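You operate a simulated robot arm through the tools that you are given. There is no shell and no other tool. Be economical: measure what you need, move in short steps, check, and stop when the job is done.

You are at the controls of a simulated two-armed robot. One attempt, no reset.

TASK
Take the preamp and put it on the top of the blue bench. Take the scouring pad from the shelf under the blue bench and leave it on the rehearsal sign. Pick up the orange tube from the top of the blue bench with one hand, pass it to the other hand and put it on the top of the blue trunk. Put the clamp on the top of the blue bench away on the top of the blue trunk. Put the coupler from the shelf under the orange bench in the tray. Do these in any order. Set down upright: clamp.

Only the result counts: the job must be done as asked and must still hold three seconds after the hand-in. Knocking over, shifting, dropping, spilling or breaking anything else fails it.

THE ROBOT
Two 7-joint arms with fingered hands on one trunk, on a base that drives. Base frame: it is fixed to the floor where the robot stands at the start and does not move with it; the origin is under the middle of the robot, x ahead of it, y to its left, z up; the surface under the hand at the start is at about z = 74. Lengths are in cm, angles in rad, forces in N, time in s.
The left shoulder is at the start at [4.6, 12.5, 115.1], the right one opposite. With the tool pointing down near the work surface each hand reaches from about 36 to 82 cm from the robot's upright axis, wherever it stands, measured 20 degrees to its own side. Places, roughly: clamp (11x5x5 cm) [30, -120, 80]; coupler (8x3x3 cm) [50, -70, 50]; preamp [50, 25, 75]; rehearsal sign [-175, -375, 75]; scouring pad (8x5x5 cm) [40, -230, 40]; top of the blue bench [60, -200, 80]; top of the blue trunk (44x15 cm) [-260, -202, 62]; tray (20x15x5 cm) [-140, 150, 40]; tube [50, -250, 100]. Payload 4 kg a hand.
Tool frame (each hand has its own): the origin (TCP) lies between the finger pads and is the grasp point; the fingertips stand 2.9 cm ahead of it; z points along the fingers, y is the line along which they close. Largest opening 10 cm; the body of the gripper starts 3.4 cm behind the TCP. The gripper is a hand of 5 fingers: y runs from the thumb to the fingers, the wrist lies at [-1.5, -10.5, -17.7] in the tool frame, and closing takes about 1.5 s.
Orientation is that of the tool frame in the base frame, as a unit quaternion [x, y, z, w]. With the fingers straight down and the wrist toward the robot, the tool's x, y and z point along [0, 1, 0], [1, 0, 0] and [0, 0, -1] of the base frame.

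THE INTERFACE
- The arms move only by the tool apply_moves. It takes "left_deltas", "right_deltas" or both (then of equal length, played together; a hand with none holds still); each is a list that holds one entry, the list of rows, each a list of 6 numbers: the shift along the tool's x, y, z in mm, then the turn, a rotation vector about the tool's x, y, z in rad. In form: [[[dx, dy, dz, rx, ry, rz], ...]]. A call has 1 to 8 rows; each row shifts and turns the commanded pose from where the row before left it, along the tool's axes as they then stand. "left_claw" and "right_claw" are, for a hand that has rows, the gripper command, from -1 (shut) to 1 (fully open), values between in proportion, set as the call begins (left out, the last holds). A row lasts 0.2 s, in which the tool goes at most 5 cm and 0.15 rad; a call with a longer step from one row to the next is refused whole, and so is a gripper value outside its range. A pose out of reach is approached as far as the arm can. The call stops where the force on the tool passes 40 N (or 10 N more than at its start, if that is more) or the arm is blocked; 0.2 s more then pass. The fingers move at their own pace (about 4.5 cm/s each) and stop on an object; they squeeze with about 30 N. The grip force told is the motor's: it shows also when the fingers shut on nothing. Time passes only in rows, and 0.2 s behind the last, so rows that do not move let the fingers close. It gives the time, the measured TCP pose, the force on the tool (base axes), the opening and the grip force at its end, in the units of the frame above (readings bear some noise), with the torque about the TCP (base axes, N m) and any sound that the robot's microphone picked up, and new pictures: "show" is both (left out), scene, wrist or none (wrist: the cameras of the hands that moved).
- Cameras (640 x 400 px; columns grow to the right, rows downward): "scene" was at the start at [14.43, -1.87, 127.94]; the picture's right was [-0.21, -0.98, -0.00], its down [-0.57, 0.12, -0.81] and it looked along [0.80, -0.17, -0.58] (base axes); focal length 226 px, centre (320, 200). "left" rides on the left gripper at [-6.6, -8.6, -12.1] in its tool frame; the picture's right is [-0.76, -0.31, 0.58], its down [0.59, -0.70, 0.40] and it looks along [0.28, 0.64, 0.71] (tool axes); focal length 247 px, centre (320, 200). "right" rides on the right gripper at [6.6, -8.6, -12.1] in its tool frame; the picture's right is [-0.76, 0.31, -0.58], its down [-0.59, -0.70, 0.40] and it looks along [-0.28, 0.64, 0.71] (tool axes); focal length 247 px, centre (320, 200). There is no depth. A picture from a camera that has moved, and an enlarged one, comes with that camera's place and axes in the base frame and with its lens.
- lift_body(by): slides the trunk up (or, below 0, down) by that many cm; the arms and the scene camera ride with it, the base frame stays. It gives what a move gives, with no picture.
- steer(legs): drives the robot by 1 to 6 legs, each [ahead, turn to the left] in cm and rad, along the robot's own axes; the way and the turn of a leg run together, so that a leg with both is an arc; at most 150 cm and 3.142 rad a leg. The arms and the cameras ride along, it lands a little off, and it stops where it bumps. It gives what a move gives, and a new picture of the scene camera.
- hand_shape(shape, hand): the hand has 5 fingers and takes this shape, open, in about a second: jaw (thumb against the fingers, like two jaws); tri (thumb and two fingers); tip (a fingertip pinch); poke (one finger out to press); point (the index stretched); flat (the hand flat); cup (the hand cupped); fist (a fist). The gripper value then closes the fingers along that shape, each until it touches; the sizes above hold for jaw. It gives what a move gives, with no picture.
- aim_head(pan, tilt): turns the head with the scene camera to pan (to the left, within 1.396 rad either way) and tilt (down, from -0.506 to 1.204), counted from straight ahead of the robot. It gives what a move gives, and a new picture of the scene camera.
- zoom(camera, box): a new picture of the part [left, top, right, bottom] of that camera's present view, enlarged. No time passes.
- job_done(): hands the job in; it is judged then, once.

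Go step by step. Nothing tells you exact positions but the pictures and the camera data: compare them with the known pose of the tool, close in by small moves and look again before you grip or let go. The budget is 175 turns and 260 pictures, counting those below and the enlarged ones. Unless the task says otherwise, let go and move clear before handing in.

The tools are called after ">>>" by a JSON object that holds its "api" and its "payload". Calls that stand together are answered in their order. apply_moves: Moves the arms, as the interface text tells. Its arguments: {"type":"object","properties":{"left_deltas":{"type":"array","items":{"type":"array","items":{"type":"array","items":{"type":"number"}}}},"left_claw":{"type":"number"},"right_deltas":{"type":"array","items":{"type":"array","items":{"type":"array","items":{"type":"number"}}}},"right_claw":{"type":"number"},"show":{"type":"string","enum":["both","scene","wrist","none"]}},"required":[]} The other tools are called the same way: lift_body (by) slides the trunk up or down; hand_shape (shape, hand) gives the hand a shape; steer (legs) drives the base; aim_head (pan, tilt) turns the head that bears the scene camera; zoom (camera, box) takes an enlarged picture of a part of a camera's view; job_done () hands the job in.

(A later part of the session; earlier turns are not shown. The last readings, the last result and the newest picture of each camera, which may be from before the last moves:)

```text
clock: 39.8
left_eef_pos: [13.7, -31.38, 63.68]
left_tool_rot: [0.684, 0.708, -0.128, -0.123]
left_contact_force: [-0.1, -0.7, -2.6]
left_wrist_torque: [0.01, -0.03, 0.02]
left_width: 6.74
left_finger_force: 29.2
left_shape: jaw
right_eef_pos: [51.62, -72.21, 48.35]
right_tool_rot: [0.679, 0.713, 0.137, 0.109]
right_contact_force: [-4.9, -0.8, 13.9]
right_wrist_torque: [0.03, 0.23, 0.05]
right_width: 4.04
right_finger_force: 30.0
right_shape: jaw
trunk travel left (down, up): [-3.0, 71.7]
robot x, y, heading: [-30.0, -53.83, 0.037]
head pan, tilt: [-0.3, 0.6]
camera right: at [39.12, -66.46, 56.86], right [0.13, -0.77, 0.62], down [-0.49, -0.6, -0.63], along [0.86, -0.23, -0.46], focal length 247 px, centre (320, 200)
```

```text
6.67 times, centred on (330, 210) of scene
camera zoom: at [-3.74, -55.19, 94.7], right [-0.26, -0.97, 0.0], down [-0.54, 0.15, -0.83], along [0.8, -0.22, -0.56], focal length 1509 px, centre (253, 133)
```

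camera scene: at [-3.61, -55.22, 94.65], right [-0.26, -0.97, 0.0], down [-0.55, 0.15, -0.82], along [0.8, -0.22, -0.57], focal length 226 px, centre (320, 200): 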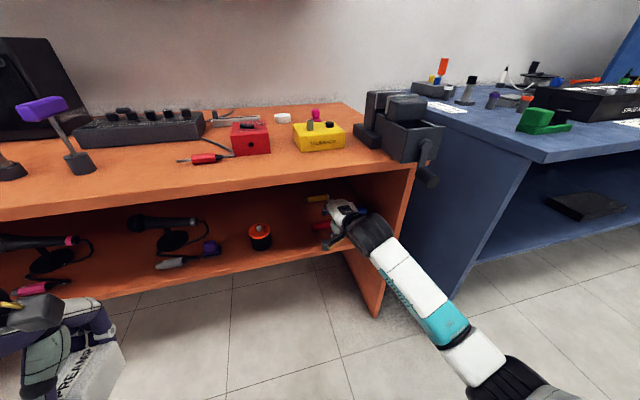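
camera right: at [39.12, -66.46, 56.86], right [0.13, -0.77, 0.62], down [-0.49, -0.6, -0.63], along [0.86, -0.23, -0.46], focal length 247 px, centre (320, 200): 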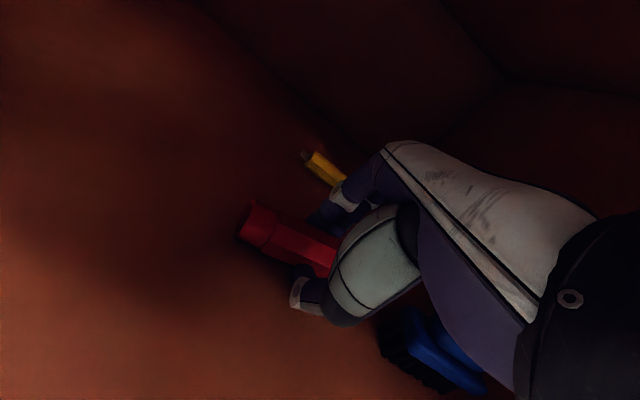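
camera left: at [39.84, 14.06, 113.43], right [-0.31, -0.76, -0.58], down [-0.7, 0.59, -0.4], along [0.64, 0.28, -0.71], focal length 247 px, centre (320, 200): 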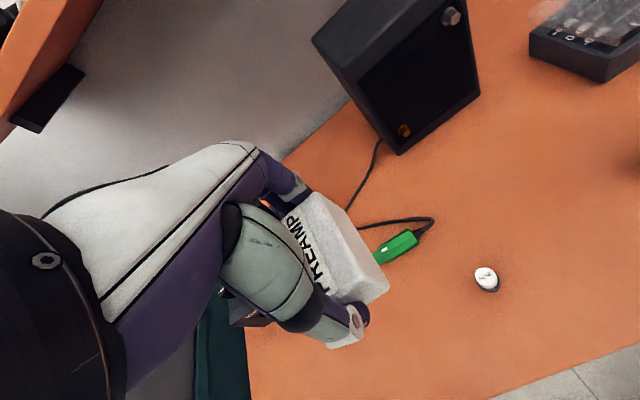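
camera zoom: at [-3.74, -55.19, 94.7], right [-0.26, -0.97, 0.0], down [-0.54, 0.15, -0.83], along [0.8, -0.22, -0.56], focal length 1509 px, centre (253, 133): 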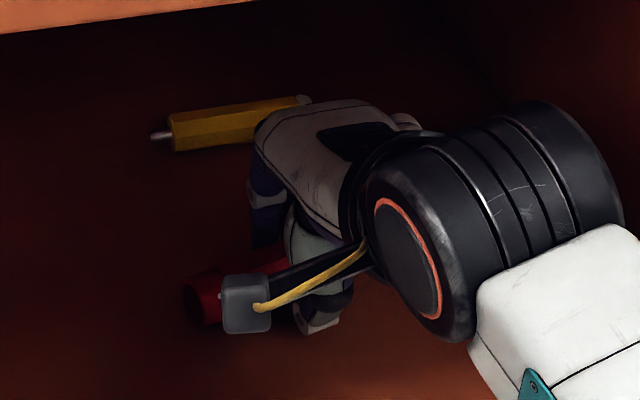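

Grip holds at 4 cm with 30 N. I'll lift slightly and withdraw from the shelf.

>>> {"api": "apply_moves", "payload": {"right_deltas": [[[0, 2.7, -7.5, 0, 0, 0], [0, -25.5, -17.7, 0, 0, 0], [0, -25.5, -17.7, 0, 0, 0]]], "show": "both"}}

```text
clock: 40.6
left_eef_pos: [13.87, -31.48, 63.33]
left_tool_rot: [0.684, 0.707, -0.128, -0.124]
left_contact_force: [0.2, 0.1, -3.5]
left_wrist_torque: [0.02, -0.08, -0.01]
left_width: 6.74
left_finger_force: 29.7
left_shape: jaw
right_eef_pos: [45.76, -72.71, 50.64]
right_tool_rot: [0.68, 0.713, 0.136, 0.109]
right_contact_force: [0.1, 0.5, -1.3]
right_wrist_torque: [-0.04, 0.04, -0.01]
right_width: 3.97
right_finger_force: 30.4
right_shape: jaw
trunk travel left (down, up): [-3.0, 71.7]
robot x, y, heading: [-30.24, -53.54, 0.034]
head pan, tilt: [-0.3, 0.6]
camera scene: at [-3.5, -55.23, 94.64], right [-0.26, -0.97, 0.0], down [-0.55, 0.15, -0.82], along [0.8, -0.22, -0.57], focal length 226 px, centre (320, 200)
camera right: at [33.23, -67.09, 59.23], right [0.13, -0.77, 0.62], down [-0.5, -0.6, -0.63], along [0.86, -0.23, -0.46], focal length 247 px, centre (320, 200)
```

scene: 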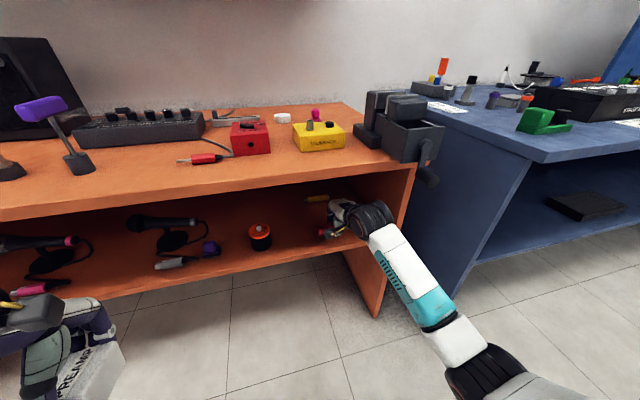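
right: 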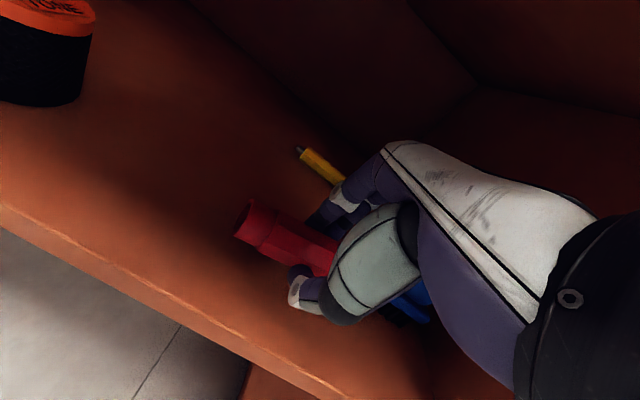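

The coupler is held. Withdrawing fully.

>>> {"api": "apply_moves", "payload": {"right_deltas": [[[0, -37.6, -13.6, 0, 0, 0], [0, -37.6, -13.6, 0, 0, 0], [0, -37.6, -13.6, 0, 0, 0], [0, -37.6, -13.6, 0, 0, 0], [0, 0, 0, 0, 0, 0]]], "show": "wrist"}}

>>> {"api": "steer", "payload": {"legs": [[-25, 0]]}}

>>> {"api": "lift_body", "payload": {"by": 32}}

```text
clock: 41.8
left_eef_pos: [13.73, -31.43, 63.39]
left_tool_rot: [0.684, 0.708, -0.128, -0.123]
left_contact_force: [0.0, 0.7, -2.8]
left_wrist_torque: [-0.02, -0.02, -0.02]
left_width: 6.74
left_finger_force: 29.9
left_shape: jaw
right_eef_pos: [29.56, -73.51, 50.59]
right_tool_rot: [0.68, 0.712, 0.135, 0.109]
right_contact_force: [-0.4, 0.6, -1.0]
right_wrist_torque: [0.0, 0.01, 0.01]
right_width: 4.01
right_finger_force: 29.7
right_shape: jaw
trunk travel left (down, up): [-3.0, 71.7]
robot x, y, heading: [-30.14, -53.94, 0.03]
head pan, tilt: [-0.3, 0.6]
camera right: at [17.1, -67.82, 59.24], right [0.13, -0.77, 0.62], down [-0.49, -0.6, -0.63], along [0.86, -0.23, -0.46], focal length 247 px, centre (320, 200)
```

right: 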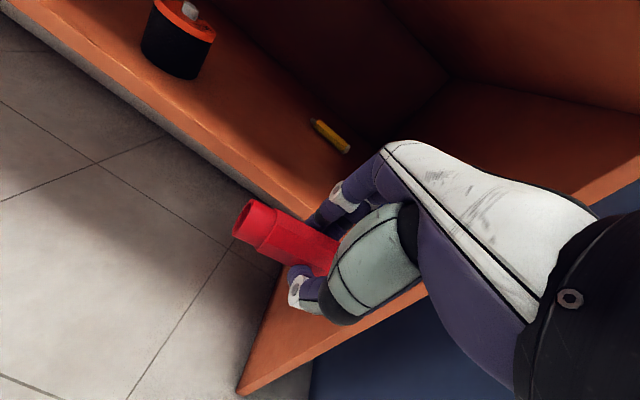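

```text
clock: 43.6
left_eef_pos: [-11.16, -32.33, 63.48]
left_tool_rot: [0.685, 0.706, -0.128, -0.124]
left_contact_force: [-0.2, 0.0, -2.1]
left_wrist_torque: [0.0, 0.01, 0.02]
left_width: 6.73
left_finger_force: 30.4
left_shape: jaw
right_eef_pos: [4.63, -74.47, 50.65]
right_tool_rot: [0.681, 0.711, 0.135, 0.109]
right_contact_force: [-0.5, -0.1, 0.3]
right_wrist_torque: [-0.02, -0.05, 0.03]
right_width: 3.99
right_finger_force: 30.3
right_shape: jaw
trunk travel left (down, up): [-3.0, 71.7]
robot x, y, heading: [-55.3, -54.28, 0.031]
head pan, tilt: [-0.3, 0.6]
camera scene: at [-28.58, -56.15, 94.65], right [-0.26, -0.96, 0.0], down [-0.55, 0.15, -0.82], along [0.8, -0.22, -0.57], focal length 226 px, centre (320, 200)
```

scene: 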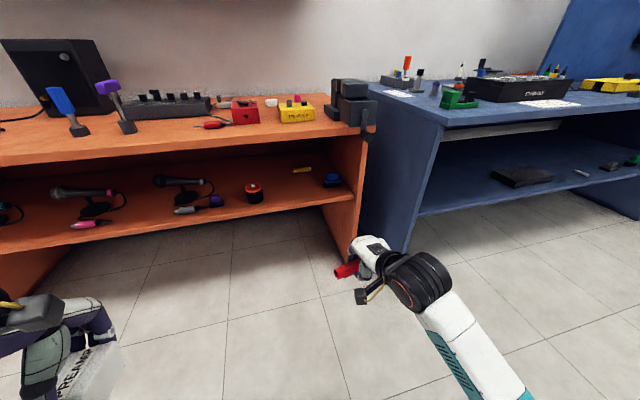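

```text
clock: 46.8
left_eef_pos: [-11.17, -32.45, 95.39]
left_tool_rot: [0.685, 0.707, -0.128, -0.124]
left_contact_force: [0.1, 0.5, -2.5]
left_wrist_torque: [-0.01, -0.04, -0.02]
left_width: 6.74
left_finger_force: 30.3
left_shape: jaw
right_eef_pos: [4.65, -74.39, 82.5]
right_tool_rot: [0.681, 0.712, 0.135, 0.109]
right_contact_force: [0.2, -0.1, -1.0]
right_wrist_torque: [0.0, 0.02, 0.0]
right_width: 3.96
right_finger_force: 30.2
right_shape: jaw
trunk travel left (down, up): [-35.0, 39.7]
robot x, y, heading: [-55.02, -54.62, 0.033]
head pan, tilt: [-0.3, 0.6]
```

Both items are held. Next I'll turn left toward the tray, near [-140, 150, 40].

>>> {"api": "steer", "payload": {"legs": [[0, 1.5]]}}

>>> {"api": "aim_head", "payload": {"pan": 0.5, "tilt": 0.4}}

```text
clock: 51.0
left_eef_pos: [-76.07, -9.96, 95.32]
left_tool_rot: [-0.004, 0.984, -0.178, 0.002]
left_contact_force: [0.6, 0.3, -2.1]
left_wrist_torque: [0.03, 0.01, -0.01]
left_width: 6.74
left_finger_force: 30.0
left_shape: jaw
right_eef_pos: [-33.61, 4.84, 82.57]
right_tool_rot: [-0.01, 0.985, 0.174, -0.017]
right_contact_force: [-0.3, 0.0, 0.3]
right_wrist_torque: [0.01, 0.0, 0.01]
right_width: 3.99
right_finger_force: 29.8
right_shape: jaw
trunk travel left (down, up): [-35.0, 39.7]
robot x, y, heading: [-55.25, -54.61, 1.578]
head pan, tilt: [-0.3, 0.6]
camera scene: at [-52.54, -40.21, 128.12], right [0.96, -0.29, 0.0], down [-0.16, -0.54, -0.82], along [0.24, 0.79, -0.57], focal length 226 px, centre (320, 200)
```

scene: 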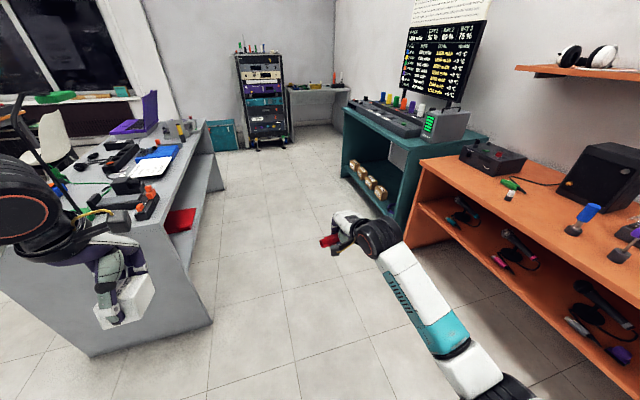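

```text
clock: 52.2
left_eef_pos: [-76.04, -9.83, 95.49]
left_tool_rot: [-0.003, 0.984, -0.177, 0.001]
left_contact_force: [0.1, -0.1, -3.1]
left_wrist_torque: [0.05, -0.02, 0.03]
left_width: 6.74
left_finger_force: 30.1
left_shape: jaw
right_eef_pos: [-33.64, 4.88, 82.57]
right_tool_rot: [-0.01, 0.985, 0.174, -0.017]
right_contact_force: [0.3, 0.1, -0.7]
right_wrist_torque: [0.02, -0.02, -0.01]
right_width: 3.97
right_finger_force: 30.1
right_shape: jaw
trunk travel left (down, up): [-35.0, 39.7]
robot x, y, heading: [-55.15, -54.35, 1.578]
head pan, tilt: [0.499, 0.4]
camera scene: at [-59.57, -40.59, 129.94], right [0.87, 0.49, 0.0], down [0.19, -0.34, -0.92], along [-0.45, 0.8, -0.39], focal length 226 px, centre (320, 200)
```

scene: 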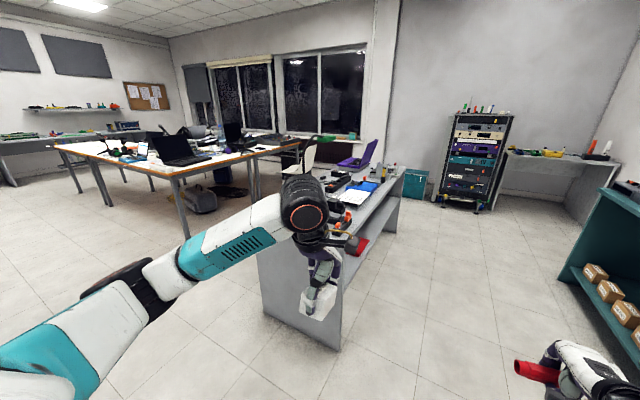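

The tray should be on the shelf under the grey bench at left. I'll drive up the aisle, keeping to the right, and look in.

>>> {"api": "steer", "payload": {"legs": [[0, -0.25], [100, 0], [0, 0.25], [30, 0]]}}

>>> {"api": "aim_head", "payload": {"pan": 1.2, "tilt": 0.6}}

```text
clock: 60.6
left_eef_pos: [-54.88, 114.73, 95.39]
left_tool_rot: [-0.011, 0.984, -0.178, 0.003]
left_contact_force: [-0.1, 0.2, -2.2]
left_wrist_torque: [0.02, 0.01, 0.04]
left_width: 6.72
left_finger_force: 30.0
left_shape: jaw
right_eef_pos: [-12.7, 130.08, 82.66]
right_tool_rot: [-0.016, 0.985, 0.173, -0.018]
right_contact_force: [0.6, 0.6, -0.2]
right_wrist_torque: [-0.02, 0.02, -0.02]
right_width: 3.98
right_finger_force: 29.7
right_shape: jaw
trunk travel left (down, up): [-35.0, 39.7]
robot x, y, heading: [-33.27, 70.54, 1.597]
head pan, tilt: [0.499, 0.4]
camera scene: at [-37.98, 84.38, 129.93], right [0.87, 0.5, 0.0], down [0.19, -0.34, -0.92], along [-0.46, 0.8, -0.39], focal length 226 px, centre (320, 200)
```

scene: 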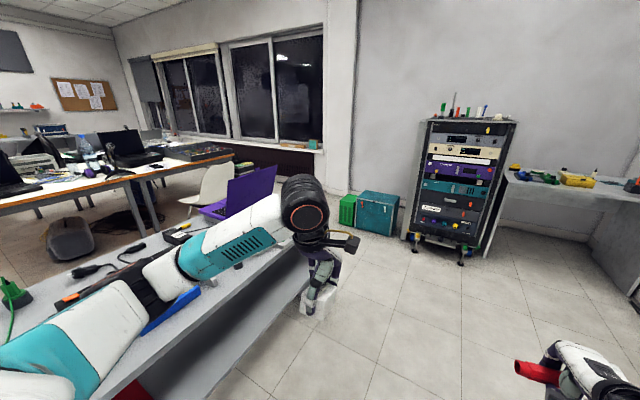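

```text
clock: 61.7
left_eef_pos: [-54.98, 114.79, 95.42]
left_tool_rot: [-0.011, 0.984, -0.177, 0.003]
left_contact_force: [-0.3, 0.0, -2.7]
left_wrist_torque: [0.05, 0.0, 0.01]
left_width: 6.74
left_finger_force: 30.0
left_shape: jaw
right_eef_pos: [-12.58, 130.15, 82.58]
right_tool_rot: [-0.016, 0.985, 0.173, -0.018]
right_contact_force: [0.4, 0.4, -0.8]
right_wrist_torque: [0.02, 0.01, 0.01]
right_width: 4.01
right_finger_force: 30.5
right_shape: jaw
trunk travel left (down, up): [-35.0, 39.7]
robot x, y, heading: [-33.6, 70.84, 1.595]
head pan, tilt: [1.201, 0.6]
camera scene: at [-41.67, 79.3, 128.12], right [0.34, 0.94, 0.0], down [0.53, -0.19, -0.83], along [-0.78, 0.28, -0.56], focal length 226 px, centre (320, 200)
```

scene: 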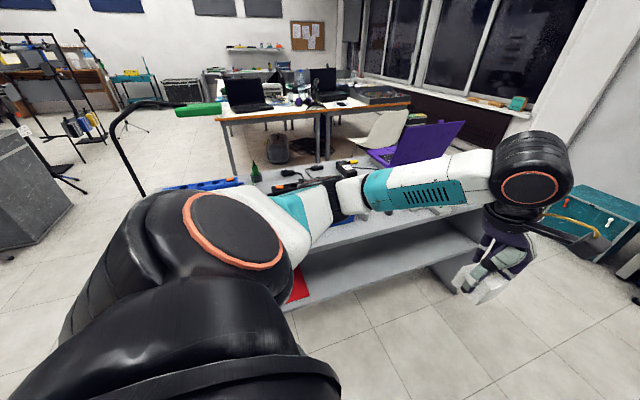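

The shelf's back is hidden from here. I'll tuck the right hand, turn to face the grey bench and lower the view.

>>> {"api": "apply_moves", "payload": {"right_deltas": [[[0, -18, -38, 0, 0, 0], [0, -18, -38, 0, 0, 0], [0, -18, -38, 0, 0, 0], [0, -18, -38, 0, 0, 0], [0, -18, -38, 0, 0, 0]]], "show": "none"}}

>>> {"api": "steer", "payload": {"legs": [[30, 0], [0, 1.55], [-20, 0]]}}

>>> {"api": "lift_body", "payload": {"by": -25}}

>>> {"api": "aim_head", "payload": {"pan": -0.3, "tilt": 0.4}}

```text
clock: 62.9
left_eef_pos: [-55.01, 114.71, 95.47]
left_tool_rot: [-0.01, 0.984, -0.178, 0.002]
left_contact_force: [0.3, -0.5, -2.3]
left_wrist_torque: [0.01, -0.01, -0.03]
left_width: 6.72
left_finger_force: 29.7
left_shape: jaw
right_eef_pos: [-11.33, 116.8, 96.85]
right_tool_rot: [-0.017, 0.985, 0.172, -0.018]
right_contact_force: [0.1, -1.1, -0.4]
right_wrist_torque: [-0.03, -0.01, 0.0]
right_width: 3.99
right_finger_force: 30.2
right_shape: jaw
right hand out of reach, approached as far as the arm can: row 5
trunk travel left (down, up): [-35.0, 39.7]
robot x, y, heading: [-33.5, 70.78, 1.59]
head pan, tilt: [1.201, 0.6]
```

```text
clock: 70.0
left_eef_pos: [-58.92, 80.16, 95.39]
left_tool_rot: [-0.692, 0.7, -0.126, 0.125]
left_contact_force: [0.7, 0.1, -2.4]
left_wrist_torque: [-0.01, 0.04, 0.02]
left_width: 6.74
left_finger_force: 29.9
left_shape: jaw
right_eef_pos: [-59.63, 123.84, 96.93]
right_tool_rot: [-0.696, 0.697, 0.112, -0.132]
right_contact_force: [0.0, -0.3, -1.1]
right_wrist_torque: [0.03, 0.0, 0.01]
right_width: 3.99
right_finger_force: 30.3
right_shape: jaw
trunk travel left (down, up): [-35.0, 39.7]
robot x, y, heading: [-14.11, 100.18, 3.138]
head pan, tilt: [1.201, 0.6]
camera scene: at [-22.87, 92.04, 128.13], right [-0.93, 0.37, 0.0], down [0.21, 0.53, -0.83], along [-0.3, -0.77, -0.56], focal length 226 px, centre (320, 200)
```

scene: 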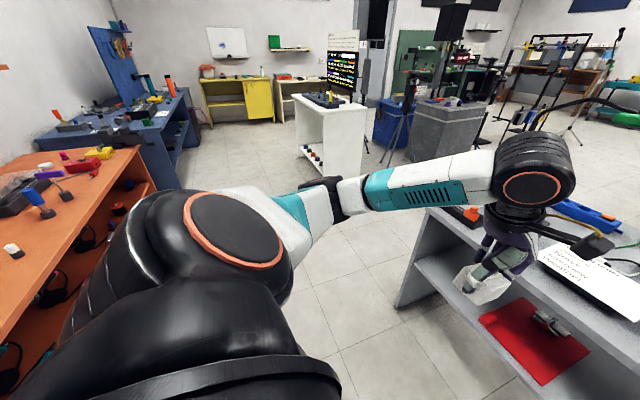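

```text
clock: 72.6
left_eef_pos: [-58.84, 80.1, 70.55]
left_tool_rot: [-0.691, 0.701, -0.126, 0.124]
left_contact_force: [-0.1, -0.1, -2.4]
left_wrist_torque: [0.02, 0.08, 0.02]
left_width: 6.71
left_finger_force: 30.5
left_shape: jaw
right_eef_pos: [-61.11, 123.86, 61.87]
right_tool_rot: [-0.705, 0.707, 0.023, -0.046]
right_contact_force: [0.9, 0.1, -0.3]
right_wrist_torque: [0.02, 0.04, 0.02]
right_width: 3.99
right_finger_force: 30.4
right_shape: jaw
trunk travel left (down, up): [-10.0, 64.7]
robot x, y, heading: [-13.94, 100.13, 3.135]
head pan, tilt: [1.201, 0.6]
```

```text
clock: 74.2
left_eef_pos: [-58.88, 80.26, 70.38]
left_tool_rot: [-0.692, 0.7, -0.126, 0.125]
left_contact_force: [0.4, 0.2, -2.5]
left_wrist_torque: [-0.02, 0.0, 0.0]
left_width: 6.7
left_finger_force: 30.4
left_shape: jaw
right_eef_pos: [-61.25, 123.82, 61.81]
right_tool_rot: [-0.704, 0.708, 0.022, -0.046]
right_contact_force: [0.2, 0.0, -1.0]
right_wrist_torque: [0.02, -0.05, 0.04]
right_width: 3.96
right_finger_force: 30.0
right_shape: jaw
trunk travel left (down, up): [-10.0, 64.7]
robot x, y, heading: [-14.03, 100.35, 3.135]
head pan, tilt: [-0.3, 0.4]
camera scene: at [-37.31, 103.12, 103.97], right [0.3, 0.95, 0.0], down [0.37, -0.12, -0.92], along [-0.88, 0.28, -0.39], focal length 226 px, centre (320, 200)
```

scene: 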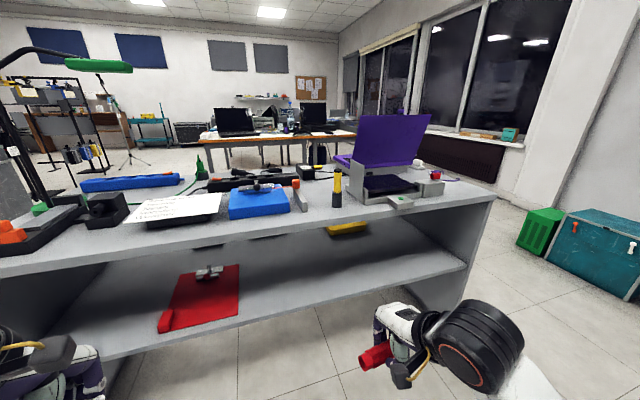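

A yellow object, likely the tray, sits deep on the shelf around [-133, 148]. I'll lower further and enlarge it.

>>> {"api": "lift_body", "payload": {"by": -10}}

>>> {"api": "aim_head", "payload": {"pan": -0.4, "tilt": 0.4}}

>>> {"api": "zoom", "payload": {"camera": "scene", "box": [180, 120, 440, 290]}}

```text
clock: 75.5
left_eef_pos: [-59.31, 80.28, 59.13]
left_tool_rot: [-0.688, 0.698, -0.142, 0.14]
left_contact_force: [0.2, 0.2, -3.8]
left_wrist_torque: [-0.01, 0.02, -0.01]
left_width: 6.71
left_finger_force: 29.7
left_shape: jaw
right_eef_pos: [-60.53, 123.85, 46.56]
right_tool_rot: [-0.705, 0.708, -0.031, 0.006]
right_contact_force: [0.5, 0.7, -0.1]
right_wrist_torque: [0.02, -0.01, -0.02]
right_width: 4.01
right_finger_force: 29.6
right_shape: jaw
trunk travel left (down, up): [0.0, 74.7]
robot x, y, heading: [-14.28, 100.19, 3.138]
head pan, tilt: [-0.3, 0.4]
```

```text
clock: 76.2
left_eef_pos: [-59.32, 80.19, 59.13]
left_tool_rot: [-0.689, 0.697, -0.141, 0.14]
left_contact_force: [0.2, 0.2, -1.9]
left_wrist_torque: [0.06, 0.01, 0.0]
left_width: 6.73
left_finger_force: 30.2
left_shape: jaw
right_eef_pos: [-60.65, 123.86, 46.56]
right_tool_rot: [-0.704, 0.709, -0.031, 0.006]
right_contact_force: [-0.7, 0.0, -0.8]
right_wrist_torque: [0.04, 0.01, -0.04]
right_width: 3.99
right_finger_force: 29.6
right_shape: jaw
trunk travel left (down, up): [0.0, 74.7]
robot x, y, heading: [-14.08, 100.42, 3.134]
head pan, tilt: [-0.4, 0.4]
camera scene: at [-41.81, 104.02, 93.24], right [0.4, 0.92, 0.0], down [0.36, -0.15, -0.92], along [-0.85, 0.36, -0.39], focal length 226 px, centre (320, 200)
```

scene: 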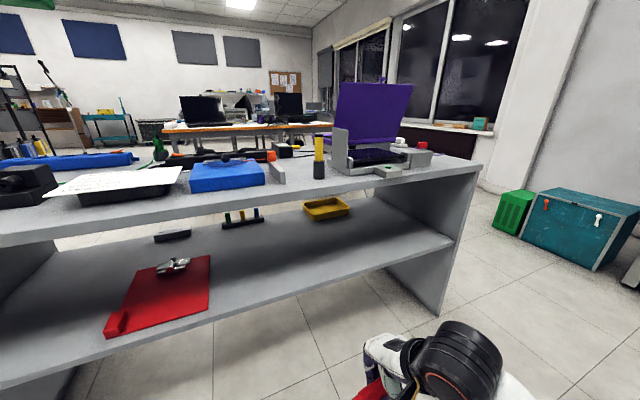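

```text
2.35 times, centred on (310, 205) of scene
camera zoom: at [-41.81, 104.02, 93.24], right [0.4, 0.92, 0.0], down [0.36, -0.15, -0.92], along [-0.85, 0.36, -0.39], focal length 533 px, centre (344, 188)
```

zoom: 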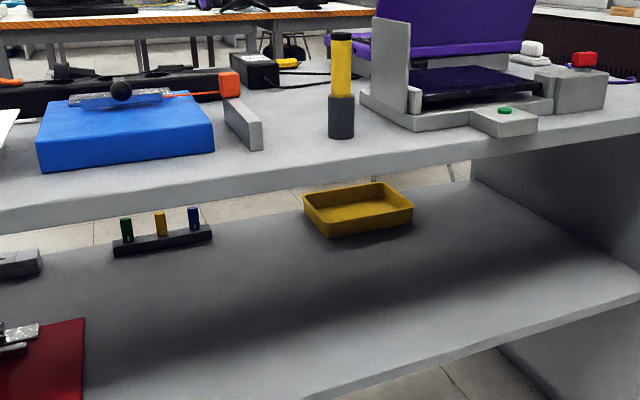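

The shelf is open at the back and the yellow tray sits near its back edge at about [-137, 147.5, 43]. I'll drive around the grey bench and serve it from behind; first raise the trunk and head south then west.

>>> {"api": "lift_body", "payload": {"by": 35}}

>>> {"api": "aim_head", "payload": {"pan": 0, "tilt": 0.5}}

>>> {"api": "steer", "payload": {"legs": [[0, 1.45], [110, 0], [0, -1.45]]}}

```text
clock: 79.6
left_eef_pos: [-59.38, 80.12, 94.06]
left_tool_rot: [-0.689, 0.697, -0.142, 0.14]
left_contact_force: [0.2, 0.1, -2.6]
left_wrist_torque: [-0.04, 0.04, -0.01]
left_width: 6.71
left_finger_force: 30.6
left_shape: jaw
right_eef_pos: [-60.74, 123.91, 81.52]
right_tool_rot: [-0.704, 0.709, -0.031, 0.006]
right_contact_force: [0.2, 0.1, -0.8]
right_wrist_torque: [0.02, 0.01, 0.01]
right_width: 3.96
right_finger_force: 30.7
right_shape: jaw
trunk travel left (down, up): [-35.0, 39.7]
robot x, y, heading: [-13.96, 100.44, 3.129]
head pan, tilt: [-0.4, 0.4]
```

```text
clock: 80.5
left_eef_pos: [-59.27, 80.04, 94.13]
left_tool_rot: [-0.688, 0.698, -0.142, 0.14]
left_contact_force: [0.7, 0.4, -2.4]
left_wrist_torque: [0.01, 0.05, -0.01]
left_width: 6.7
left_finger_force: 29.5
left_shape: jaw
right_eef_pos: [-60.69, 123.82, 81.6]
right_tool_rot: [-0.705, 0.709, -0.03, 0.007]
right_contact_force: [-0.3, 0.6, -0.8]
right_wrist_torque: [0.01, 0.03, -0.01]
right_width: 3.97
right_finger_force: 30.2
right_shape: jaw
trunk travel left (down, up): [-35.0, 39.7]
robot x, y, heading: [-13.76, 99.95, 3.135]
head pan, tilt: [0.0, 0.499]
camera scene: at [-28.77, 100.33, 129.03], right [0.01, 1.0, 0.0], down [0.48, 0.0, -0.88], along [-0.88, 0.01, -0.48], focal length 226 px, centre (320, 200)
```

scene: 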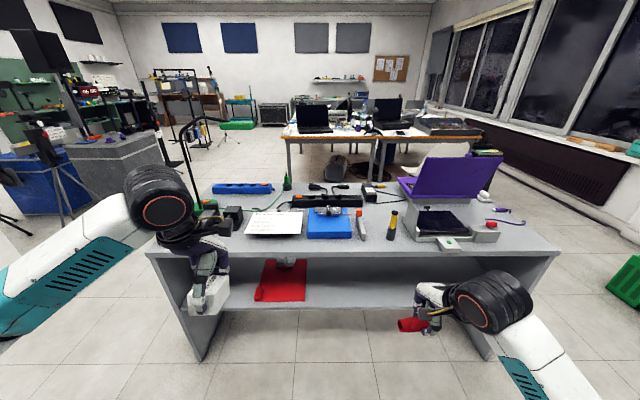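

```text
clock: 93.4
left_eef_pos: [-75.91, -28.86, 94.05]
left_tool_rot: [-0.684, 0.702, -0.142, 0.139]
left_contact_force: [0.4, -0.1, -2.0]
left_wrist_torque: [0.03, 0.04, 0.0]
left_width: 6.69
left_finger_force: 29.9
left_shape: jaw
right_eef_pos: [-76.55, 14.85, 81.58]
right_tool_rot: [-0.7, 0.714, -0.03, 0.007]
right_contact_force: [0.1, 0.1, -0.6]
right_wrist_torque: [0.01, 0.02, 0.01]
right_width: 3.98
right_finger_force: 30.1
right_shape: jaw
trunk travel left (down, up): [-35.0, 39.7]
robot x, y, heading: [-30.16, -9.41, 3.122]
head pan, tilt: [0.0, 0.499]
camera scene: at [-45.03, -9.07, 129.03], right [0.02, 1.0, 0.0], down [0.48, -0.01, -0.88], along [-0.88, 0.02, -0.48], focal length 226 px, centre (320, 200)
```

scene: 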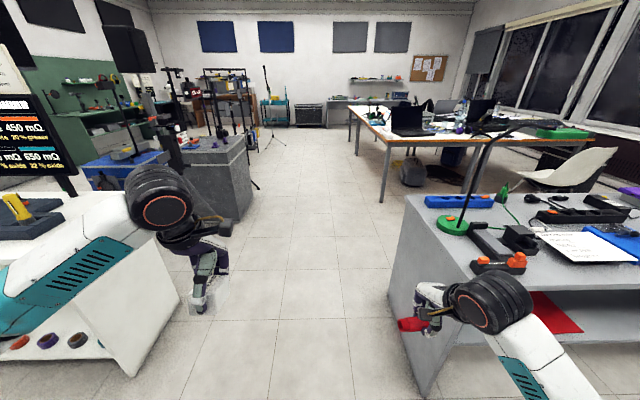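

The route west is clear between the white desk and the grey bench. I'll drive west, then north behind the grey bench.

>>> {"api": "steer", "payload": {"legs": [[0, 0.15], [130, 0], [0, -0.15], [58, 0], [0, -1.55]]}}

```text
clock: 108.1
left_eef_pos: [-237.93, 19.16, 94.07]
left_tool_rot: [0.007, 0.98, -0.2, -0.002]
left_contact_force: [-0.4, -0.2, -2.2]
left_wrist_torque: [0.05, -0.03, -0.01]
left_width: 6.69
left_finger_force: 30.0
left_shape: jaw
right_eef_pos: [-194.2, 20.63, 81.51]
right_tool_rot: [0.003, 1.0, -0.025, -0.017]
right_contact_force: [0.6, 0.3, 0.4]
right_wrist_torque: [-0.02, -0.03, -0.03]
right_width: 3.99
right_finger_force: 29.7
right_shape: jaw
trunk travel left (down, up): [-35.0, 39.7]
robot x, y, heading: [-217.74, -26.04, 1.563]
head pan, tilt: [0.0, 0.499]
camera scene: at [-217.65, -11.18, 129.03], right [1.0, -0.01, 0.0], down [0.0, -0.48, -0.88], along [0.01, 0.88, -0.48], focal length 226 px, centre (320, 200)
```

scene: 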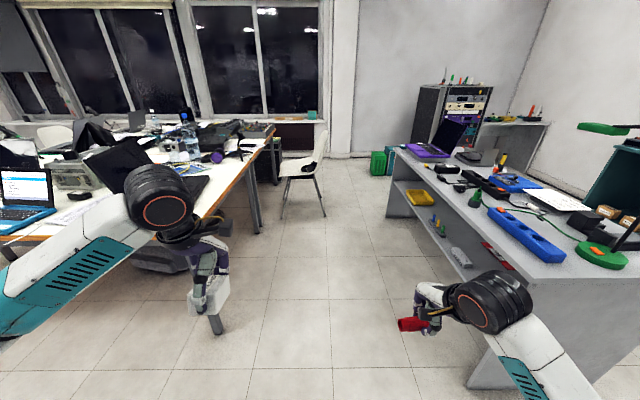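

The corridor is about 120 cm wide with a chair ahead at y>190. I'll stop around [-207, 129] and turn to face the tray obliquely.

>>> {"api": "steer", "payload": {"legs": [[0, -0.065], [155, 0], [0, -0.95]]}}

>>> {"api": "lift_body", "payload": {"by": -32}}

>>> {"api": "aim_head", "payload": {"pan": -0.3, "tilt": 0.6}}

```text
refused: 155 is not a number from -150 to 150
```

```text
clock: 111.2
left_eef_pos: [-237.75, 19.16, 62.05]
left_tool_rot: [0.006, 0.98, -0.199, -0.001]
left_contact_force: [-0.2, 0.3, -1.9]
left_wrist_torque: [0.06, 0.0, 0.02]
left_width: 6.66
left_finger_force: 30.1
left_shape: jaw
right_eef_pos: [-194.17, 20.51, 49.7]
right_tool_rot: [0.004, 1.0, -0.026, -0.017]
right_contact_force: [-0.7, 0.7, -0.6]
right_wrist_torque: [0.01, 0.01, -0.03]
right_width: 3.97
right_finger_force: 30.0
right_shape: jaw
trunk travel left (down, up): [-3.0, 71.7]
robot x, y, heading: [-217.71, -25.83, 1.563]
head pan, tilt: [0.0, 0.499]
```

```text
clock: 112.0
left_eef_pos: [-237.95, 19.33, 61.94]
left_tool_rot: [0.007, 0.98, -0.2, -0.002]
left_contact_force: [0.1, 0.2, -2.4]
left_wrist_torque: [0.01, 0.0, 0.0]
left_width: 6.67
left_finger_force: 30.3
left_shape: jaw
right_eef_pos: [-194.15, 20.66, 49.64]
right_tool_rot: [0.004, 1.0, -0.026, -0.017]
right_contact_force: [-0.5, -0.7, 0.0]
right_wrist_torque: [0.0, 0.0, 0.03]
right_width: 3.97
right_finger_force: 29.5
right_shape: jaw
trunk travel left (down, up): [-3.0, 71.7]
robot x, y, heading: [-217.81, -26.15, 1.562]
head pan, tilt: [-0.3, 0.6]
camera scene: at [-214.94, 0.29, 94.65], right [0.95, -0.3, 0.0], down [-0.17, -0.54, -0.82], along [0.25, 0.79, -0.57], focal length 226 px, centre (320, 200)
```

scene: 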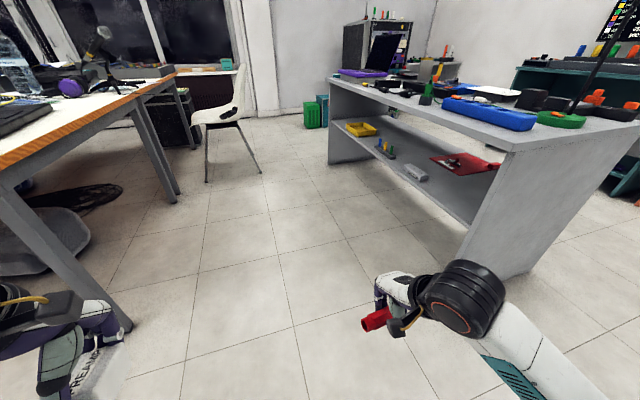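

The drive was refused (leg too long) while the trunk lowered in place. I'll raise it again and then drive with a legal leg.

>>> {"api": "lift_body", "payload": {"by": 32}}

>>> {"api": "steer", "payload": {"legs": [[0, -0.065], [148, 0], [6, 0], [0, -0.95]]}}

```text
clock: 115.2
left_eef_pos: [-237.93, 19.15, 94.07]
left_tool_rot: [0.007, 0.98, -0.2, -0.001]
left_contact_force: [0.1, -0.7, -2.7]
left_wrist_torque: [0.01, -0.04, -0.04]
left_width: 6.69
left_finger_force: 30.2
left_shape: jaw
right_eef_pos: [-194.23, 20.6, 81.54]
right_tool_rot: [0.004, 1.0, -0.025, -0.018]
right_contact_force: [0.2, 0.0, -0.8]
right_wrist_torque: [-0.04, -0.01, 0.05]
right_width: 3.96
right_finger_force: 30.3
right_shape: jaw
trunk travel left (down, up): [-35.0, 39.7]
robot x, y, heading: [-218.06, -26.06, 1.562]
head pan, tilt: [-0.3, 0.6]
```

```text
clock: 126.1
left_eef_pos: [-180.18, 170.08, 93.93]
left_tool_rot: [0.471, 0.859, -0.175, -0.096]
left_contact_force: [0.4, -0.3, -2.3]
left_wrist_torque: [0.0, -0.03, -0.04]
left_width: 6.66
left_finger_force: 29.4
left_shape: jaw
right_eef_pos: [-155.02, 134.38, 81.59]
right_tool_rot: [0.477, 0.878, -0.015, -0.028]
right_contact_force: [-0.1, 0.5, -0.2]
right_wrist_torque: [0.0, 0.0, -0.03]
right_width: 3.97
right_finger_force: 30.0
right_shape: jaw
trunk travel left (down, up): [-35.0, 39.7]
robot x, y, heading: [-206.9, 128.46, 0.57]
head pan, tilt: [-0.3, 0.6]
camera scene: at [-193.54, 134.01, 128.12], right [0.27, -0.96, 0.0], down [-0.54, -0.15, -0.82], along [0.79, 0.22, -0.57], focal length 226 px, centre (320, 200)
```

scene: 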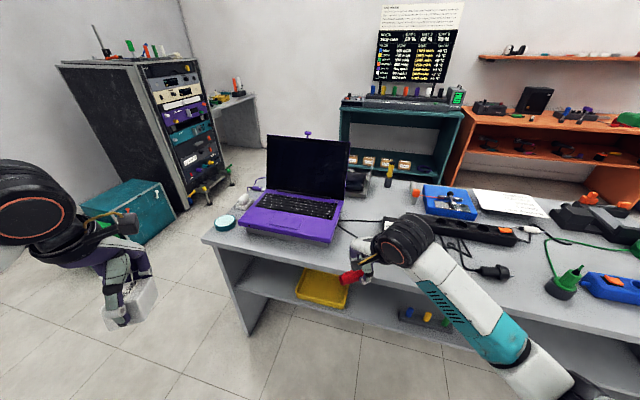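

The tray is now visible near the bench's back edge at about [-138, 148.5]. I'll back off 15 cm, lower the trunk, then pitch the hand.

>>> {"api": "steer", "payload": {"legs": [[-15, 0]]}}

>>> {"api": "lift_body", "payload": {"by": -32}}

>>> {"api": "apply_moves", "payload": {"right_deltas": [[[0, 0, 0, -0.12, 0, 0], [0, 0, 0, -0.12, 0, 0], [0, 0, 0, -0.12, 0, 0], [0, 0, 0, -0.12, 0, 0]]], "show": "both"}}

```text
clock: 127.5
left_eef_pos: [-193.27, 161.89, 94.05]
left_tool_rot: [0.47, 0.86, -0.175, -0.094]
left_contact_force: [-0.4, 0.3, -2.4]
left_wrist_torque: [-0.03, -0.04, -0.01]
left_width: 6.67
left_finger_force: 29.7
left_shape: jaw
right_eef_pos: [-167.99, 126.18, 81.7]
right_tool_rot: [0.476, 0.879, -0.015, -0.028]
right_contact_force: [0.0, 0.4, -0.9]
right_wrist_torque: [0.0, -0.02, 0.01]
right_width: 3.97
right_finger_force: 30.1
right_shape: jaw
trunk travel left (down, up): [-35.0, 39.7]
robot x, y, heading: [-219.8, 120.6, 0.572]
head pan, tilt: [-0.3, 0.6]
camera scene: at [-206.4, 125.68, 128.12], right [0.27, -0.96, 0.0], down [-0.54, -0.15, -0.82], along [0.79, 0.22, -0.57], focal length 226 px, centre (320, 200)
```

scene: 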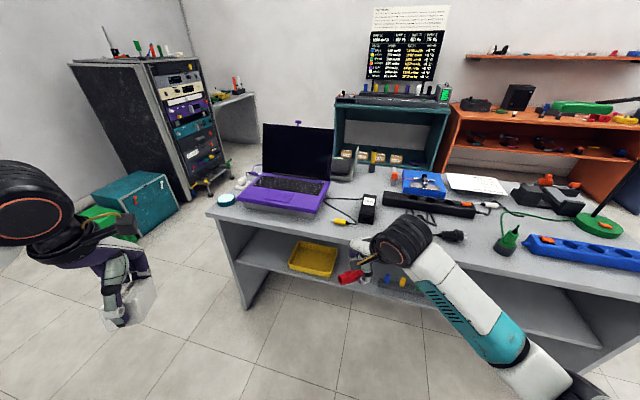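

```text
clock: 130.6
left_eef_pos: [-193.23, 161.92, 62.08]
left_tool_rot: [0.471, 0.859, -0.175, -0.096]
left_contact_force: [1.0, -0.1, -2.3]
left_wrist_torque: [0.0, -0.04, 0.01]
left_width: 6.67
left_finger_force: 29.8
left_shape: jaw
right_eef_pos: [-167.88, 126.23, 49.69]
right_tool_rot: [0.476, 0.879, -0.013, -0.028]
right_contact_force: [-0.3, 0.8, -0.6]
right_wrist_torque: [-0.02, 0.0, 0.03]
right_width: 3.98
right_finger_force: 30.6
right_shape: jaw
trunk travel left (down, up): [-3.0, 71.7]
robot x, y, heading: [-220.2, 120.3, 0.569]
head pan, tilt: [-0.3, 0.6]
```

```text
clock: 131.6
left_eef_pos: [-193.3, 161.85, 62.11]
left_tool_rot: [0.471, 0.859, -0.176, -0.097]
left_contact_force: [0.0, -0.6, -2.9]
left_wrist_torque: [0.01, -0.03, 0.03]
left_width: 6.66
left_finger_force: 30.2
left_shape: jaw
right_eef_pos: [-167.71, 126.13, 49.51]
right_tool_rot: [0.469, 0.857, 0.196, 0.086]
right_contact_force: [-0.6, -0.4, -0.6]
right_wrist_torque: [-0.02, -0.06, 0.0]
right_width: 3.93
right_finger_force: 29.8
right_shape: jaw
right hand out of reach, approached as far as the arm can: row 2
trunk travel left (down, up): [-3.0, 71.7]
robot x, y, heading: [-219.78, 120.5, 0.575]
head pan, tilt: [-0.3, 0.6]
camera scene: at [-196.15, 132.24, 94.65], right [0.27, -0.96, 0.0], down [-0.54, -0.15, -0.82], along [0.79, 0.22, -0.57], focal length 226 px, centre (320, 200)
camera right: at [-181.81, 124.53, 57.06], right [0.46, -0.63, 0.63], down [-0.09, -0.73, -0.68], along [0.89, 0.25, -0.39], focal length 247 px, centre (320, 200)
```

scene: 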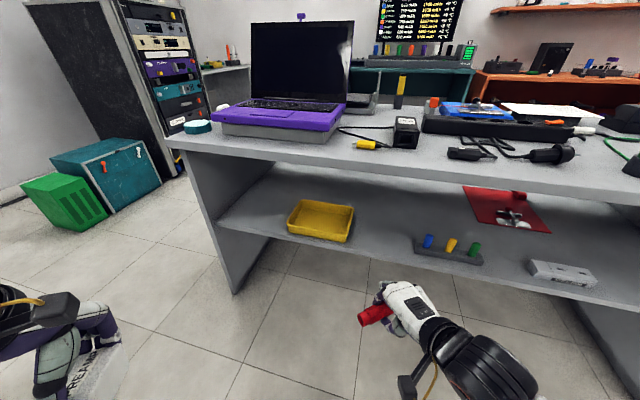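
right: 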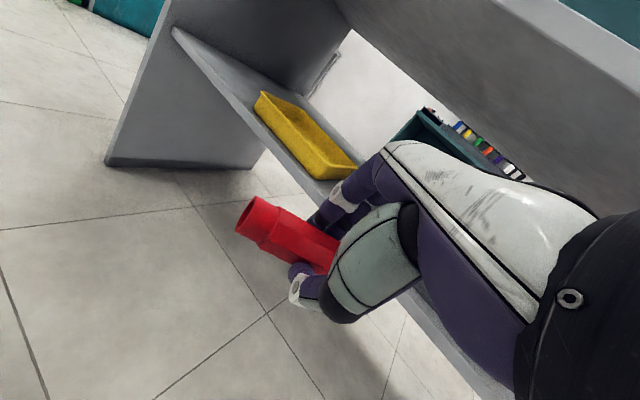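

Positions agree: tray centre about [-137, 148]. I'll creep the base 8 cm forward, then raise the hand slightly and carry the coupler over the tray.

>>> {"api": "steer", "payload": {"legs": [[8, 0]]}}

>>> {"api": "apply_moves", "payload": {"right_deltas": [[[0, 21, -45, 0, 0, 0], [3, 43.5, 20, 0, 0, 0], [3, 43.5, 20, 0, 0, 0], [3, 43.5, 20, 0, 0, 0], [3, 43.5, 20, 0, 0, 0], [0, 0, 0, 0, 0, 0]]], "show": "both"}}

```text
clock: 132.7
left_eef_pos: [-186.3, 166.35, 62.15]
left_tool_rot: [0.47, 0.86, -0.175, -0.096]
left_contact_force: [-0.2, 0.4, -2.6]
left_wrist_torque: [0.01, -0.02, 0.06]
left_width: 6.69
left_finger_force: 29.9
left_shape: jaw
right_eef_pos: [-160.85, 130.48, 49.48]
right_tool_rot: [0.47, 0.857, 0.195, 0.087]
right_contact_force: [-0.1, 0.7, -1.0]
right_wrist_torque: [0.0, -0.04, 0.02]
right_width: 3.95
right_finger_force: 30.1
right_shape: jaw
trunk travel left (down, up): [-3.0, 71.7]
robot x, y, heading: [-212.95, 124.65, 0.569]
head pan, tilt: [-0.3, 0.6]
camera scene: at [-189.28, 136.62, 94.66], right [0.27, -0.96, 0.0], down [-0.54, -0.15, -0.82], along [0.8, 0.22, -0.57], focal length 226 px, centre (320, 200)
```

scene: 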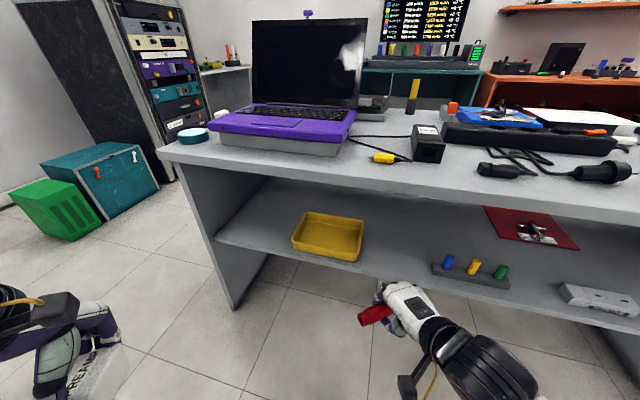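

```text
clock: 134.1
left_eef_pos: [-186.27, 166.25, 62.0]
left_tool_rot: [0.47, 0.859, -0.176, -0.096]
left_contact_force: [-0.2, -0.3, -1.8]
left_wrist_torque: [0.01, 0.02, -0.02]
left_width: 6.67
left_finger_force: 29.9
left_shape: jaw
right_eef_pos: [-143.01, 142.56, 51.94]
right_tool_rot: [0.469, 0.857, 0.195, 0.086]
right_contact_force: [-0.9, -0.3, -0.7]
right_wrist_torque: [-0.03, 0.02, 0.0]
right_width: 3.96
right_finger_force: 30.0
right_shape: jaw
right hand out of reach, approached as far as the arm can: row 1
trunk travel left (down, up): [-3.0, 71.7]
robot x, y, heading: [-212.85, 124.74, 0.568]
head pan, tilt: [-0.3, 0.6]
camera scene: at [-189.26, 136.64, 94.65], right [0.27, -0.96, 0.0], down [-0.55, -0.15, -0.82], along [0.79, 0.22, -0.57], focal length 226 px, centre (320, 200)
camera right: at [-157.11, 140.84, 59.68], right [0.46, -0.63, 0.63], down [-0.09, -0.73, -0.67], along [0.88, 0.25, -0.39], focal length 247 px, centre (320, 200)
```

scene: 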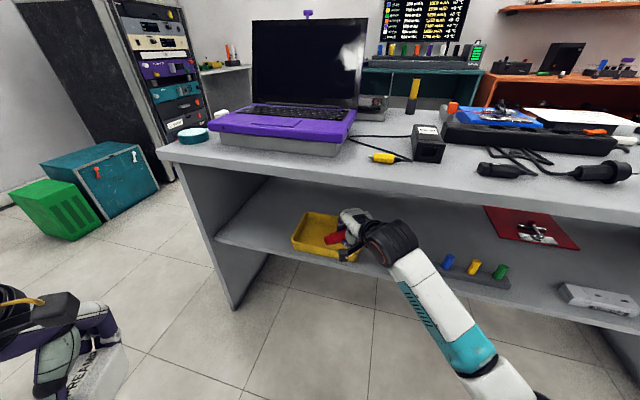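
right: 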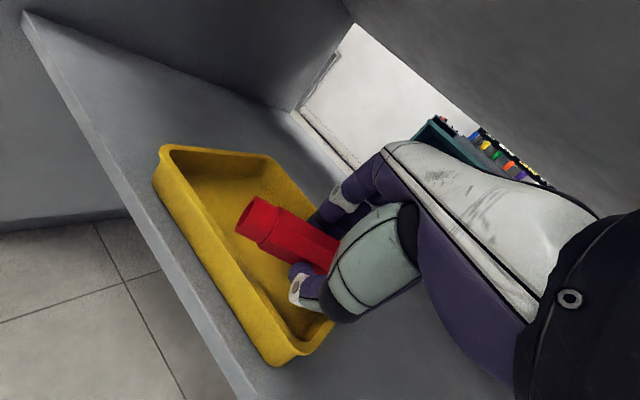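

The coupler hangs over the tray's near corner. I'll shift to its centre and lower gently.

>>> {"api": "apply_moves", "payload": {"right_deltas": [[[7.5, 22.7, 10.7, 0, 0, 0], [7.5, 22.7, 10.7, 0, 0, 0], [0, -4, 9, 0, 0, 0], [0, -2, 5, 0, 0, 0]]], "show": "both"}}

```text
clock: 135.1
left_eef_pos: [-186.2, 166.33, 62.05]
left_tool_rot: [0.47, 0.859, -0.175, -0.097]
left_contact_force: [1.4, -1.1, -1.8]
left_wrist_torque: [0.03, -0.05, -0.02]
left_width: 6.68
left_finger_force: 29.9
left_shape: jaw
right_eef_pos: [-139.57, 146.61, 50.4]
right_tool_rot: [0.47, 0.857, 0.194, 0.087]
right_contact_force: [0.8, -0.2, -0.9]
right_wrist_torque: [-0.01, -0.04, -0.01]
right_width: 3.97
right_finger_force: 29.8
right_shape: jaw
trunk travel left (down, up): [-3.0, 71.7]
robot x, y, heading: [-212.98, 124.75, 0.562]
head pan, tilt: [-0.3, 0.6]
camera scene: at [-189.26, 136.64, 94.65], right [0.27, -0.96, 0.0], down [-0.55, -0.15, -0.82], along [0.8, 0.22, -0.57], focal length 226 px, centre (320, 200)
camera right: at [-153.7, 144.82, 58.13], right [0.46, -0.63, 0.63], down [-0.09, -0.73, -0.67], along [0.88, 0.25, -0.39], focal length 247 px, centre (320, 200)
```

scene: 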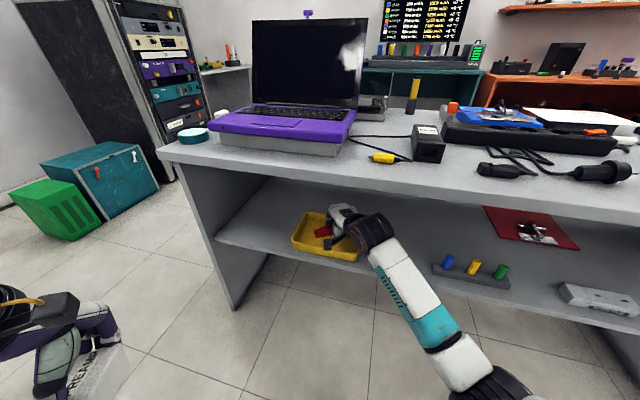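
right: 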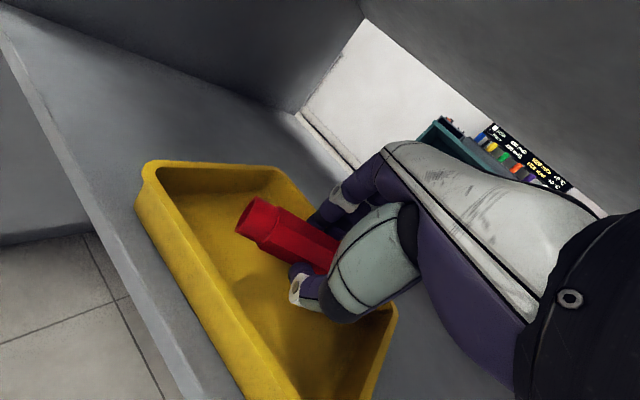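

Centered over the tray. Lowering in small steps to feel the floor.

>>> {"api": "apply_moves", "payload": {"right_deltas": [[[0, -2.3, 5, 0, 0, 0], [0, -2.3, 5, 0, 0, 0]]], "show": "none"}}

>>> {"api": "apply_moves", "payload": {"right_deltas": [[[0, -2.3, 5, 0, 0, 0], [0, -1.3, 3, 0, 0, 0]]], "show": "wrist"}}

```text
clock: 135.7
left_eef_pos: [-186.18, 166.26, 62.16]
left_tool_rot: [0.47, 0.86, -0.175, -0.096]
left_contact_force: [-0.6, -1.0, -2.4]
left_wrist_torque: [0.02, -0.04, 0.02]
left_width: 6.66
left_finger_force: 30.1
left_shape: jaw
right_eef_pos: [-139.7, 146.49, 49.44]
right_tool_rot: [0.47, 0.857, 0.194, 0.087]
right_contact_force: [0.1, -0.5, -0.6]
right_wrist_torque: [-0.02, 0.01, 0.0]
right_width: 3.95
right_finger_force: 29.6
right_shape: jaw
trunk travel left (down, up): [-3.0, 71.7]
robot x, y, heading: [-212.98, 125.15, 0.567]
head pan, tilt: [-0.3, 0.6]
```

```text
clock: 136.3
left_eef_pos: [-186.31, 166.33, 62.07]
left_tool_rot: [0.47, 0.86, -0.175, -0.096]
left_contact_force: [-0.6, -0.3, -1.7]
left_wrist_torque: [-0.01, 0.0, 0.02]
left_width: 6.69
left_finger_force: 29.4
left_shape: jaw
right_eef_pos: [-139.81, 146.47, 48.45]
right_tool_rot: [0.47, 0.857, 0.195, 0.086]
right_contact_force: [-1.3, 0.0, -0.9]
right_wrist_torque: [0.0, 0.03, -0.01]
right_width: 3.99
right_finger_force: 30.3
right_shape: jaw
trunk travel left (down, up): [-3.0, 71.7]
robot x, y, heading: [-212.8, 124.3, 0.569]
head pan, tilt: [-0.3, 0.6]
camera right: at [-153.86, 144.75, 56.14], right [0.46, -0.63, 0.63], down [-0.09, -0.73, -0.67], along [0.88, 0.25, -0.39], focal length 247 px, centre (320, 200)
```

right: 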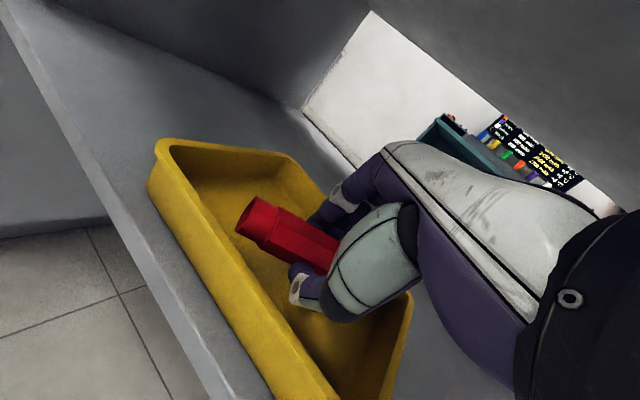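

No contact yet; continuing down.

>>> {"api": "apply_moves", "payload": {"right_deltas": [[[0, -2.3, 5, 0, 0, 0], [0, -2.3, 5, 0, 0, 0]]], "show": "none"}}

>>> {"api": "apply_moves", "payload": {"right_deltas": [[[0, -1.8, 4, 0, 0, 0], [0, 0, 0, 0, 0, 0]]], "show": "wrist"}}

```text
clock: 136.9
left_eef_pos: [-186.27, 166.29, 62.17]
left_tool_rot: [0.47, 0.859, -0.176, -0.096]
left_contact_force: [-0.4, 0.5, -2.0]
left_wrist_torque: [0.03, -0.06, 0.0]
left_width: 6.66
left_finger_force: 30.4
left_shape: jaw
right_eef_pos: [-139.85, 146.42, 47.4]
right_tool_rot: [0.47, 0.857, 0.194, 0.086]
right_contact_force: [0.5, 0.2, -0.7]
right_wrist_torque: [-0.05, -0.03, 0.01]
right_width: 3.95
right_finger_force: 29.6
right_shape: jaw
trunk travel left (down, up): [-3.0, 71.7]
robot x, y, heading: [-212.75, 124.78, 0.572]
head pan, tilt: [-0.3, 0.6]
```

```text
clock: 137.5
left_eef_pos: [-186.24, 166.24, 61.98]
left_tool_rot: [0.47, 0.859, -0.177, -0.096]
left_contact_force: [-0.9, -0.7, -3.4]
left_wrist_torque: [0.01, -0.03, 0.02]
left_width: 6.68
left_finger_force: 29.9
left_shape: jaw
right_eef_pos: [-139.67, 146.47, 47.04]
right_tool_rot: [0.47, 0.857, 0.194, 0.086]
right_contact_force: [0.2, -0.2, -0.7]
right_wrist_torque: [0.0, 0.0, 0.04]
right_width: 3.94
right_finger_force: 30.0
right_shape: jaw
trunk travel left (down, up): [-3.0, 71.7]
robot x, y, heading: [-213.07, 124.55, 0.572]
head pan, tilt: [-0.3, 0.6]
camera right: at [-153.86, 144.83, 54.6], right [0.46, -0.63, 0.63], down [-0.09, -0.73, -0.67], along [0.88, 0.25, -0.39], focal length 247 px, centre (320, 200)
```

right: 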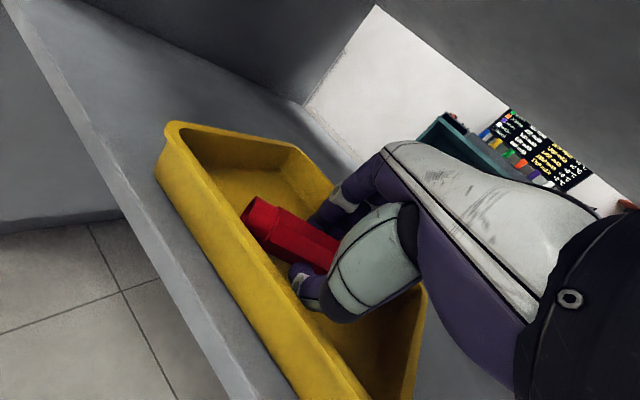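

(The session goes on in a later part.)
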